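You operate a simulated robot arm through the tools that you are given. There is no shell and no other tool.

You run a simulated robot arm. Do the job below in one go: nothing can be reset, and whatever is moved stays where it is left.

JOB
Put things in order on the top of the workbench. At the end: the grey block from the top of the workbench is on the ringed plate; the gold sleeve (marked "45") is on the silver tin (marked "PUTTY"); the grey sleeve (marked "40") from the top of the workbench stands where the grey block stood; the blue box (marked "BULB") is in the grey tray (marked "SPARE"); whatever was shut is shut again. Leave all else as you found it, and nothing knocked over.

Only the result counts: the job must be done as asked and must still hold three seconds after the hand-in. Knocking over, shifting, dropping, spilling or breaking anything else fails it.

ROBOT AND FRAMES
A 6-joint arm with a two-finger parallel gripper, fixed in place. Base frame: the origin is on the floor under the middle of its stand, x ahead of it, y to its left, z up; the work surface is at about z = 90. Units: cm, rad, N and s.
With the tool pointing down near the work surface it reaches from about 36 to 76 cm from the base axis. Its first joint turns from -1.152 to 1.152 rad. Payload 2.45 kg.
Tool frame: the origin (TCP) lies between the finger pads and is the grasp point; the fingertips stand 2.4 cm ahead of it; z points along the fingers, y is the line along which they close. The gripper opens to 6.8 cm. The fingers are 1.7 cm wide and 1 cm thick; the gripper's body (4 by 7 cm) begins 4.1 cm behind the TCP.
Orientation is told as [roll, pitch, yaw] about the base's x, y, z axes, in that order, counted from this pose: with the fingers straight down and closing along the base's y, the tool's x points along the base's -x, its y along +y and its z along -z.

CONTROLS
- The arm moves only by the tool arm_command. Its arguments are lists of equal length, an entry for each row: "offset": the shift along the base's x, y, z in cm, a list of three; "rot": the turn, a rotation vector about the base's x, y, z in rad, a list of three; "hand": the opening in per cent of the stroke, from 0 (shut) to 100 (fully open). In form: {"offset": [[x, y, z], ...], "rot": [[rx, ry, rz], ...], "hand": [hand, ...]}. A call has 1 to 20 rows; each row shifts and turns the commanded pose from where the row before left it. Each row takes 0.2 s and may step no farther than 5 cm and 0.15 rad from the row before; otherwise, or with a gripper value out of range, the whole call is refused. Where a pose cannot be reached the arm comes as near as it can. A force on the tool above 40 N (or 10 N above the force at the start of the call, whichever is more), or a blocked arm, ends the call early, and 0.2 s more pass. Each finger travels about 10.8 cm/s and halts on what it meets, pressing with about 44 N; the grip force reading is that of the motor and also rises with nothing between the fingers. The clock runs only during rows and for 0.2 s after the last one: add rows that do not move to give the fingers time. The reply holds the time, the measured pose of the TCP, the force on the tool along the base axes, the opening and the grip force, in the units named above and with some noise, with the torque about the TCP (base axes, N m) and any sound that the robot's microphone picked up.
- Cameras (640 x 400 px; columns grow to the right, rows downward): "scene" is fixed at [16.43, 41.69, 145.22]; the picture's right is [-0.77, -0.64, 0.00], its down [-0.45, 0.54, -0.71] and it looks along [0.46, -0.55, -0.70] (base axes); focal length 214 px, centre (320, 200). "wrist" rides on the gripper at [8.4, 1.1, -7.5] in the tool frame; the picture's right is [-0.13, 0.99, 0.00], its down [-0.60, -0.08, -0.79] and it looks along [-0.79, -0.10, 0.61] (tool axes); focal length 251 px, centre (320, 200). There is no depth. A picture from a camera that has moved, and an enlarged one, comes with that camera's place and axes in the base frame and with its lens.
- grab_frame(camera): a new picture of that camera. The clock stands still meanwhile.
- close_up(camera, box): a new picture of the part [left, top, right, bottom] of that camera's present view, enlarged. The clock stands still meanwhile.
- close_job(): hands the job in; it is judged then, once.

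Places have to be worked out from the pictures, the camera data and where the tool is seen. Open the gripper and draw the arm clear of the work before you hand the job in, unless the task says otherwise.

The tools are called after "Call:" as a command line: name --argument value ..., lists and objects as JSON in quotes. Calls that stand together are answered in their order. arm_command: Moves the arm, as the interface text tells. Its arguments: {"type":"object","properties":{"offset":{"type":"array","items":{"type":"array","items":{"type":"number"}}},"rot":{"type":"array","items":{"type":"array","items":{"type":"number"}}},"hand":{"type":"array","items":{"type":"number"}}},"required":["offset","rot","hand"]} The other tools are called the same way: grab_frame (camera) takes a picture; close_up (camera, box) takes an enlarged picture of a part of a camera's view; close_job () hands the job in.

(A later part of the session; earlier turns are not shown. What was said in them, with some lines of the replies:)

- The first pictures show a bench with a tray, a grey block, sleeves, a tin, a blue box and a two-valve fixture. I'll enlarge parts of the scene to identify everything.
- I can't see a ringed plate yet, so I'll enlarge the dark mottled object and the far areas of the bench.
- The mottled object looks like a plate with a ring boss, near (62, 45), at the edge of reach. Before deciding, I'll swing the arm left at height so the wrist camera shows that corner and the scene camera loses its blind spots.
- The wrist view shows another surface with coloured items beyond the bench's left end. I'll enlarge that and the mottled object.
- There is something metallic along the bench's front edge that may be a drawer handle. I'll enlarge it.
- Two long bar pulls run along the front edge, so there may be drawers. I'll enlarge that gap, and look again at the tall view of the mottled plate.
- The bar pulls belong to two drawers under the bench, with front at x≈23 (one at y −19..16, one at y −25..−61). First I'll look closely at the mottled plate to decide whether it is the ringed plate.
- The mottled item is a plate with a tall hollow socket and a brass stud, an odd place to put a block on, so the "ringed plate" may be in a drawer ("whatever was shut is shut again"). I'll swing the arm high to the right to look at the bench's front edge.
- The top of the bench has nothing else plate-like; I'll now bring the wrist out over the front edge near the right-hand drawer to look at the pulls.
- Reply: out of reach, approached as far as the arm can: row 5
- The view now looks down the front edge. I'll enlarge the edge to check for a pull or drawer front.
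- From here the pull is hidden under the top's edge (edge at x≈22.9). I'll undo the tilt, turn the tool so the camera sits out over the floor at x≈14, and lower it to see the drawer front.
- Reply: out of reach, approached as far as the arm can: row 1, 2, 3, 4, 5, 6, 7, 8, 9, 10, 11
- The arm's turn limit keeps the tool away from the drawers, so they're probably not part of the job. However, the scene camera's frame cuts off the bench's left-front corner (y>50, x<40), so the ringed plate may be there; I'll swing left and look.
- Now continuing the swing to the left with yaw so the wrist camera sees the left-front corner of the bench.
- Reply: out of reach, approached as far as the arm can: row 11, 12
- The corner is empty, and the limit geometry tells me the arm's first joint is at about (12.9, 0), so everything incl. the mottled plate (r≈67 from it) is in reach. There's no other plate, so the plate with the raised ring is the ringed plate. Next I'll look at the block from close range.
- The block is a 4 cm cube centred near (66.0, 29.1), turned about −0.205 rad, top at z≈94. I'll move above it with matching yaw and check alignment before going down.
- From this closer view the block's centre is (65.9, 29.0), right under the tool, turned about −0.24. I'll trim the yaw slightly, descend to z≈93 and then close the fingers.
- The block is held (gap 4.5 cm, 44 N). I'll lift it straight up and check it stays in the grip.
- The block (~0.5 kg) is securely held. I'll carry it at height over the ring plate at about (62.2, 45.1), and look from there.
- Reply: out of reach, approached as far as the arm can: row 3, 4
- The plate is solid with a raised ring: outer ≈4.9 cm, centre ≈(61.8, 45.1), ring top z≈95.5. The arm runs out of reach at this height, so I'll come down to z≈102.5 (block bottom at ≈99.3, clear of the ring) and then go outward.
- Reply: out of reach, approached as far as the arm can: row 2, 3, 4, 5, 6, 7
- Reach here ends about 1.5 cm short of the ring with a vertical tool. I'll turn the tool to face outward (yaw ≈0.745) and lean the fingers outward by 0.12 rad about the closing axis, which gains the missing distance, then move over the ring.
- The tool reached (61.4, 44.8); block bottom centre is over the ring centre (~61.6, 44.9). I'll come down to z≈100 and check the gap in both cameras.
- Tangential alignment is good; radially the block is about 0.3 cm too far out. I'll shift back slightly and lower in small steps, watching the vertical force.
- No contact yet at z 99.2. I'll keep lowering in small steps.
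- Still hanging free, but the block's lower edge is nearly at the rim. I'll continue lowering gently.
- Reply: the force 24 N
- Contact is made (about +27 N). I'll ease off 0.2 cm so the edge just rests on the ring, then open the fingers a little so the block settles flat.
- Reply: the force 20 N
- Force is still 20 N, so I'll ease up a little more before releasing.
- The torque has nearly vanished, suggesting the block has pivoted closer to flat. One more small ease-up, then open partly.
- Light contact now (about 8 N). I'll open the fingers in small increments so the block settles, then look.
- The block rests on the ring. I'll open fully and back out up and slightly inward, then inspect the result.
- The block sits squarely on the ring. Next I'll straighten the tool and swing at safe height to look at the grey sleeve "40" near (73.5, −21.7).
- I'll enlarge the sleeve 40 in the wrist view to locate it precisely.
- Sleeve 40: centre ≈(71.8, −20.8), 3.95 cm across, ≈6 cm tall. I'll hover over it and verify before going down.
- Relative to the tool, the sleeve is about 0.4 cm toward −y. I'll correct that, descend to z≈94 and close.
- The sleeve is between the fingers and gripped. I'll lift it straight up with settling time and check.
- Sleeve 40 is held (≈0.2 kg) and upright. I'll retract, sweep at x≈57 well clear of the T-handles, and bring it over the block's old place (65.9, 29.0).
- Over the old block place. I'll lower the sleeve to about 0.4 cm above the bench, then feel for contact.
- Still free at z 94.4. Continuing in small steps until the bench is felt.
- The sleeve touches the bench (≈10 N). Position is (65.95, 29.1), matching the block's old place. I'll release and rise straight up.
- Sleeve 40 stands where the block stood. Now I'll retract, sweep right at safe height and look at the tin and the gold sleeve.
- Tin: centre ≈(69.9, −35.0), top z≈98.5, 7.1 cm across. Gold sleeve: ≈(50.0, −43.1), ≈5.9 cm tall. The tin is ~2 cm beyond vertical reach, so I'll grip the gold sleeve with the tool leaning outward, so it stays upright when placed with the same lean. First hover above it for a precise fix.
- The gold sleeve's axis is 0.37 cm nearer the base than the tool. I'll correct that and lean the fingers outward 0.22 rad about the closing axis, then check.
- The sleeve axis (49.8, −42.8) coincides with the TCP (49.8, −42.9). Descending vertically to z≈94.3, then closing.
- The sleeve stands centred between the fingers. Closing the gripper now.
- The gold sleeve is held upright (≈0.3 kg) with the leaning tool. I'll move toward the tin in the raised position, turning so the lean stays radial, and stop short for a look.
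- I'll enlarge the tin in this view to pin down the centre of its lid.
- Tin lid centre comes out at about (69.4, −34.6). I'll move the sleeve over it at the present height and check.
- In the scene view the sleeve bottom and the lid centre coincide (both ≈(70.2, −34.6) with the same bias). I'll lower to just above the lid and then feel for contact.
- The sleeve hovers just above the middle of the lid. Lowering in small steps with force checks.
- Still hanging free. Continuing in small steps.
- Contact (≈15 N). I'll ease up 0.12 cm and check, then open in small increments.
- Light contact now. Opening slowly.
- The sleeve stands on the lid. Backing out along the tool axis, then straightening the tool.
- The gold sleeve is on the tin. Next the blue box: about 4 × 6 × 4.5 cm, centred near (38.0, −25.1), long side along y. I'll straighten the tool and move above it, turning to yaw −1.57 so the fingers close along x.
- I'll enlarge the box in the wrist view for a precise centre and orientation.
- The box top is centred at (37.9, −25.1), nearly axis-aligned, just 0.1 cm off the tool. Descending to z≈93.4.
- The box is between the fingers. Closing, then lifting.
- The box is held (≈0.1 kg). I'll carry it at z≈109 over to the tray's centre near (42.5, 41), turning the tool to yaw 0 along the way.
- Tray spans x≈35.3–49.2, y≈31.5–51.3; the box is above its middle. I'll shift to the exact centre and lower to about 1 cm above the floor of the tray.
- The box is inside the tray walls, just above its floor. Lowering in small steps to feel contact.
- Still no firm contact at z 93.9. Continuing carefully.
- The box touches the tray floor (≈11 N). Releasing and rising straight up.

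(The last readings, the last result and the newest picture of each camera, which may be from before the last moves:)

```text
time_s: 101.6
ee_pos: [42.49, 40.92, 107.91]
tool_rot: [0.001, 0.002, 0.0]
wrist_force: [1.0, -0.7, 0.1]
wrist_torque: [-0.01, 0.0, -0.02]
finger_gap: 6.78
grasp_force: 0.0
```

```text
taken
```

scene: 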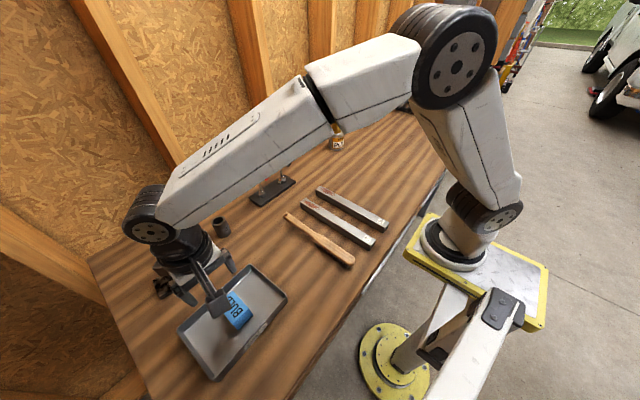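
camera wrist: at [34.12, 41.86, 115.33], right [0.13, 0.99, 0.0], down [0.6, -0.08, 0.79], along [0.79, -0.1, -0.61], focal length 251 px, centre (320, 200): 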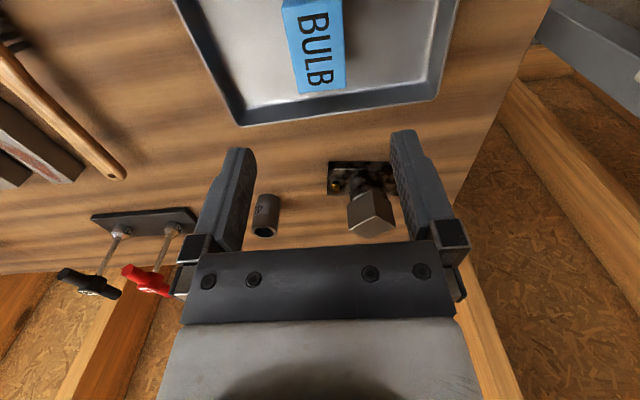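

The box is in the tray. I'll draw the arm back to about its starting place and inspect the whole bench.

Call:
arm_command --offset '[[0.2, -4.2, 1], [0.2, -4.2, 1], [0.2, -4.2, 1], [0.2, -4.2, 1], [0.2, -4.2, 1], [0.2, -4.2, 1], [0.2, -4.2, 1], [0.2, -4.2, 1], [0.2, -4.2, 1], [0, -4.2, 0], [0, 0, 0], [0, 0, 0]]' --rot '[[0, 0, 0], [0, 0, 0], [0, 0, 0], [0, 0, 0], [0, 0, 0], [0, 0, 0], [0, 0, 0], [0, 0, 0], [0, 0, 0], [0, 0, 0], [0, 0, 0], [0, 0, 0]]' --hand '[100, 100, 100, 100, 100, 100, 100, 100, 100, 100, 100, 100]'

Call:
grab_frame --camera "scene"

Call:
close_up --camera "scene" --box '[140, 200, 300, 390]'

Call:
close_up --camera "scene" --box '[290, 90, 410, 190]'

Call:
grab_frame --camera "wrist"

```text
time_s: 104.2
ee_pos: [44.28, -1.45, 116.8]
tool_rot: [0.0, 0.001, 0.001]
wrist_force: [-0.3, 0.3, 0.3]
wrist_torque: [-0.02, 0.0, -0.01]
finger_gap: 6.79
grasp_force: 0.0
```

```text
taken
```

scene: 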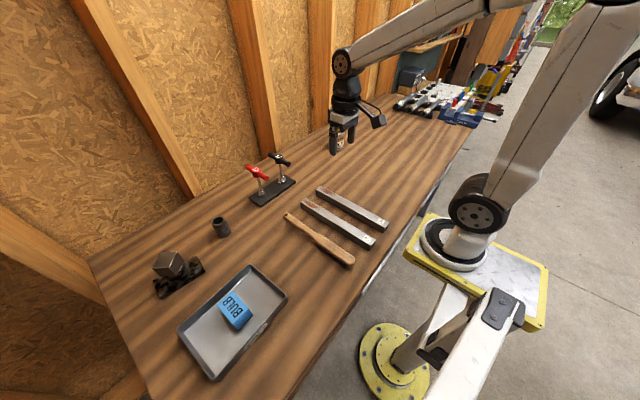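

```text
2.11 times, centred on (220, 295) of scene
camera zoom: at [16.43, 41.69, 145.22], right [-0.77, -0.64, 0.0], down [-0.45, 0.54, -0.71], along [0.46, -0.55, -0.7], focal length 452 px, centre (530, 0)
```

zoom: 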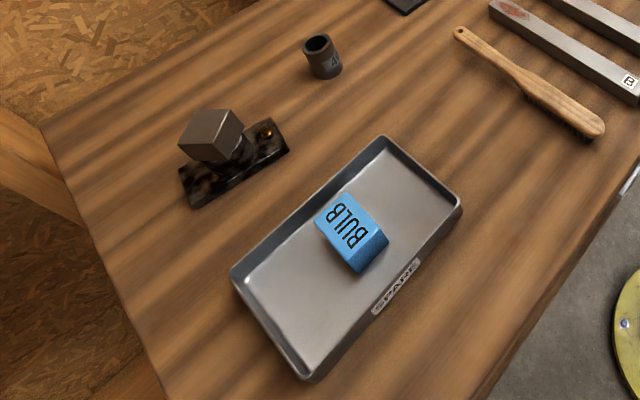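

```text
4.00 times, centred on (350, 140) of scene
camera zoom: at [16.43, 41.69, 145.22], right [-0.77, -0.64, 0.0], down [-0.45, 0.54, -0.71], along [0.46, -0.55, -0.7], focal length 858 px, centre (200, 440)
```

zoom: 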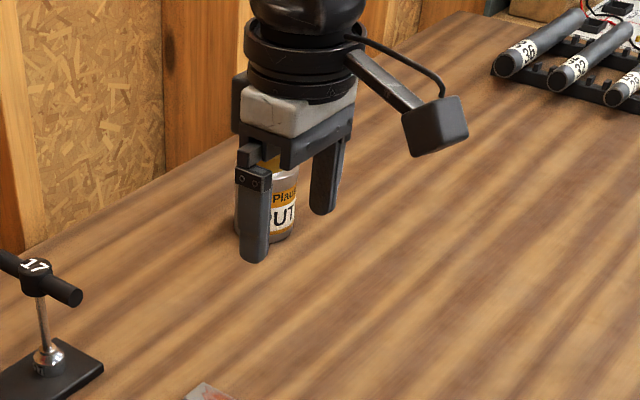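

```text
taken
camera wrist: at [35.89, -0.4, 124.29], right [0.13, 0.99, 0.0], down [0.6, -0.08, 0.79], along [0.79, -0.1, -0.61], focal length 251 px, centre (320, 200)
```

wrist: 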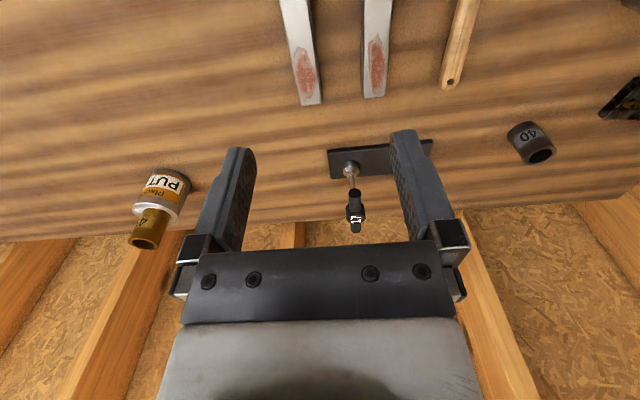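

All four moves look right: block on the ringed plate, sleeve 40 in the block's place, gold sleeve on the tin, box in the tray. One last enlarged check of the stacked items before handing in.

Call:
close_up --camera "scene" --box '[140, 210, 240, 300]'

Call:
close_up --camera "wrist" --box '[100, 140, 240, 260]'

Call:
close_up --camera "scene" --box '[230, 130, 400, 280]'

```text
4.44 times, centred on (190, 255) of scene
camera zoom: at [16.43, 41.69, 145.22], right [-0.77, -0.64, 0.0], down [-0.45, 0.54, -0.71], along [0.46, -0.55, -0.7], focal length 953 px, centre (898, -44)
```

zoom: 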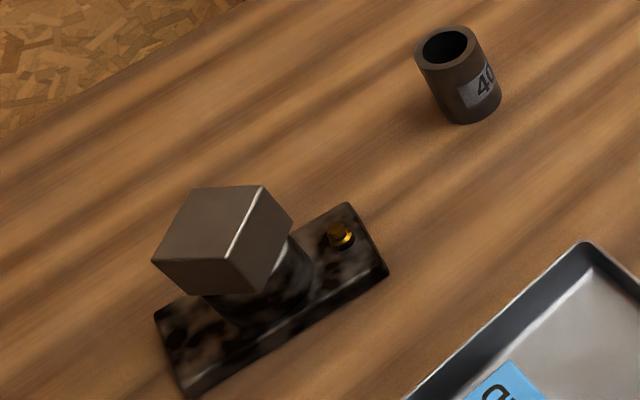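

```text
3.33 times, centred on (170, 200) of wrist
camera zoom: at [35.89, -0.4, 124.29], right [0.13, 0.99, 0.0], down [0.6, -0.08, 0.79], along [0.79, -0.1, -0.61], focal length 838 px, centre (820, 200)
```

zoom: 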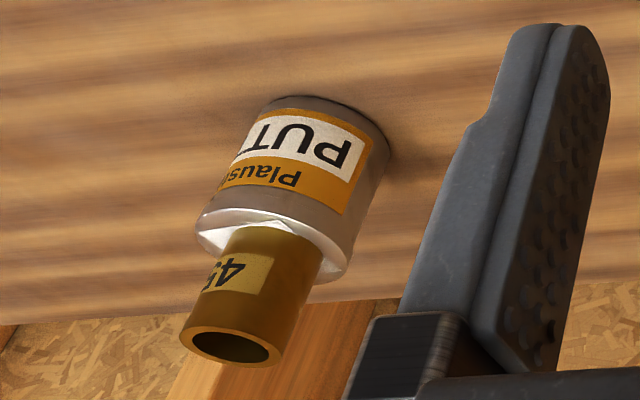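

```text
2.67 times, centred on (315, 205) of scene
camera zoom: at [16.43, 41.69, 145.22], right [-0.77, -0.64, 0.0], down [-0.45, 0.54, -0.71], along [0.46, -0.55, -0.7], focal length 572 px, centre (333, 187)
```

zoom: 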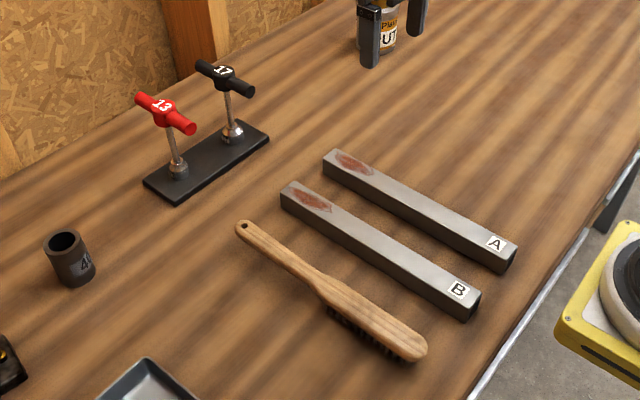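

Everything is standing steadily, the rest of the bench is unchanged, nothing was opened, and the gripper is open and clear. Handing in the job.

Call:
close_job

```text
The job is handed in.
```

I moved all four items as asked and handed the job in. The cameras showed everything standing steadily just before that. One identification was a judgement call: which object is the ringed plate.

- **Grey block:** it sits on the dark mottled plate with the raised hollow ring, resting flat on the ring. I took this to be the ringed plate because I found no other plate on the bench top.
- **Grey sleeve "40":** it stands upright at about (66, 29), within a few millimetres of where the block stood.
- **Gold sleeve "45":** it stands upright near the middle of the PUTTY tin's lid.
- **Blue BULB box:** it lies flat in the middle of the SPARE tray.

I opened nothing. What look like two drawers under the front edge stayed shut; the arm could not get its tool to them, so I could not check inside. I saw nothing knocked over or shifted in the views I had. The gripper is open and the arm is back near its starting place.
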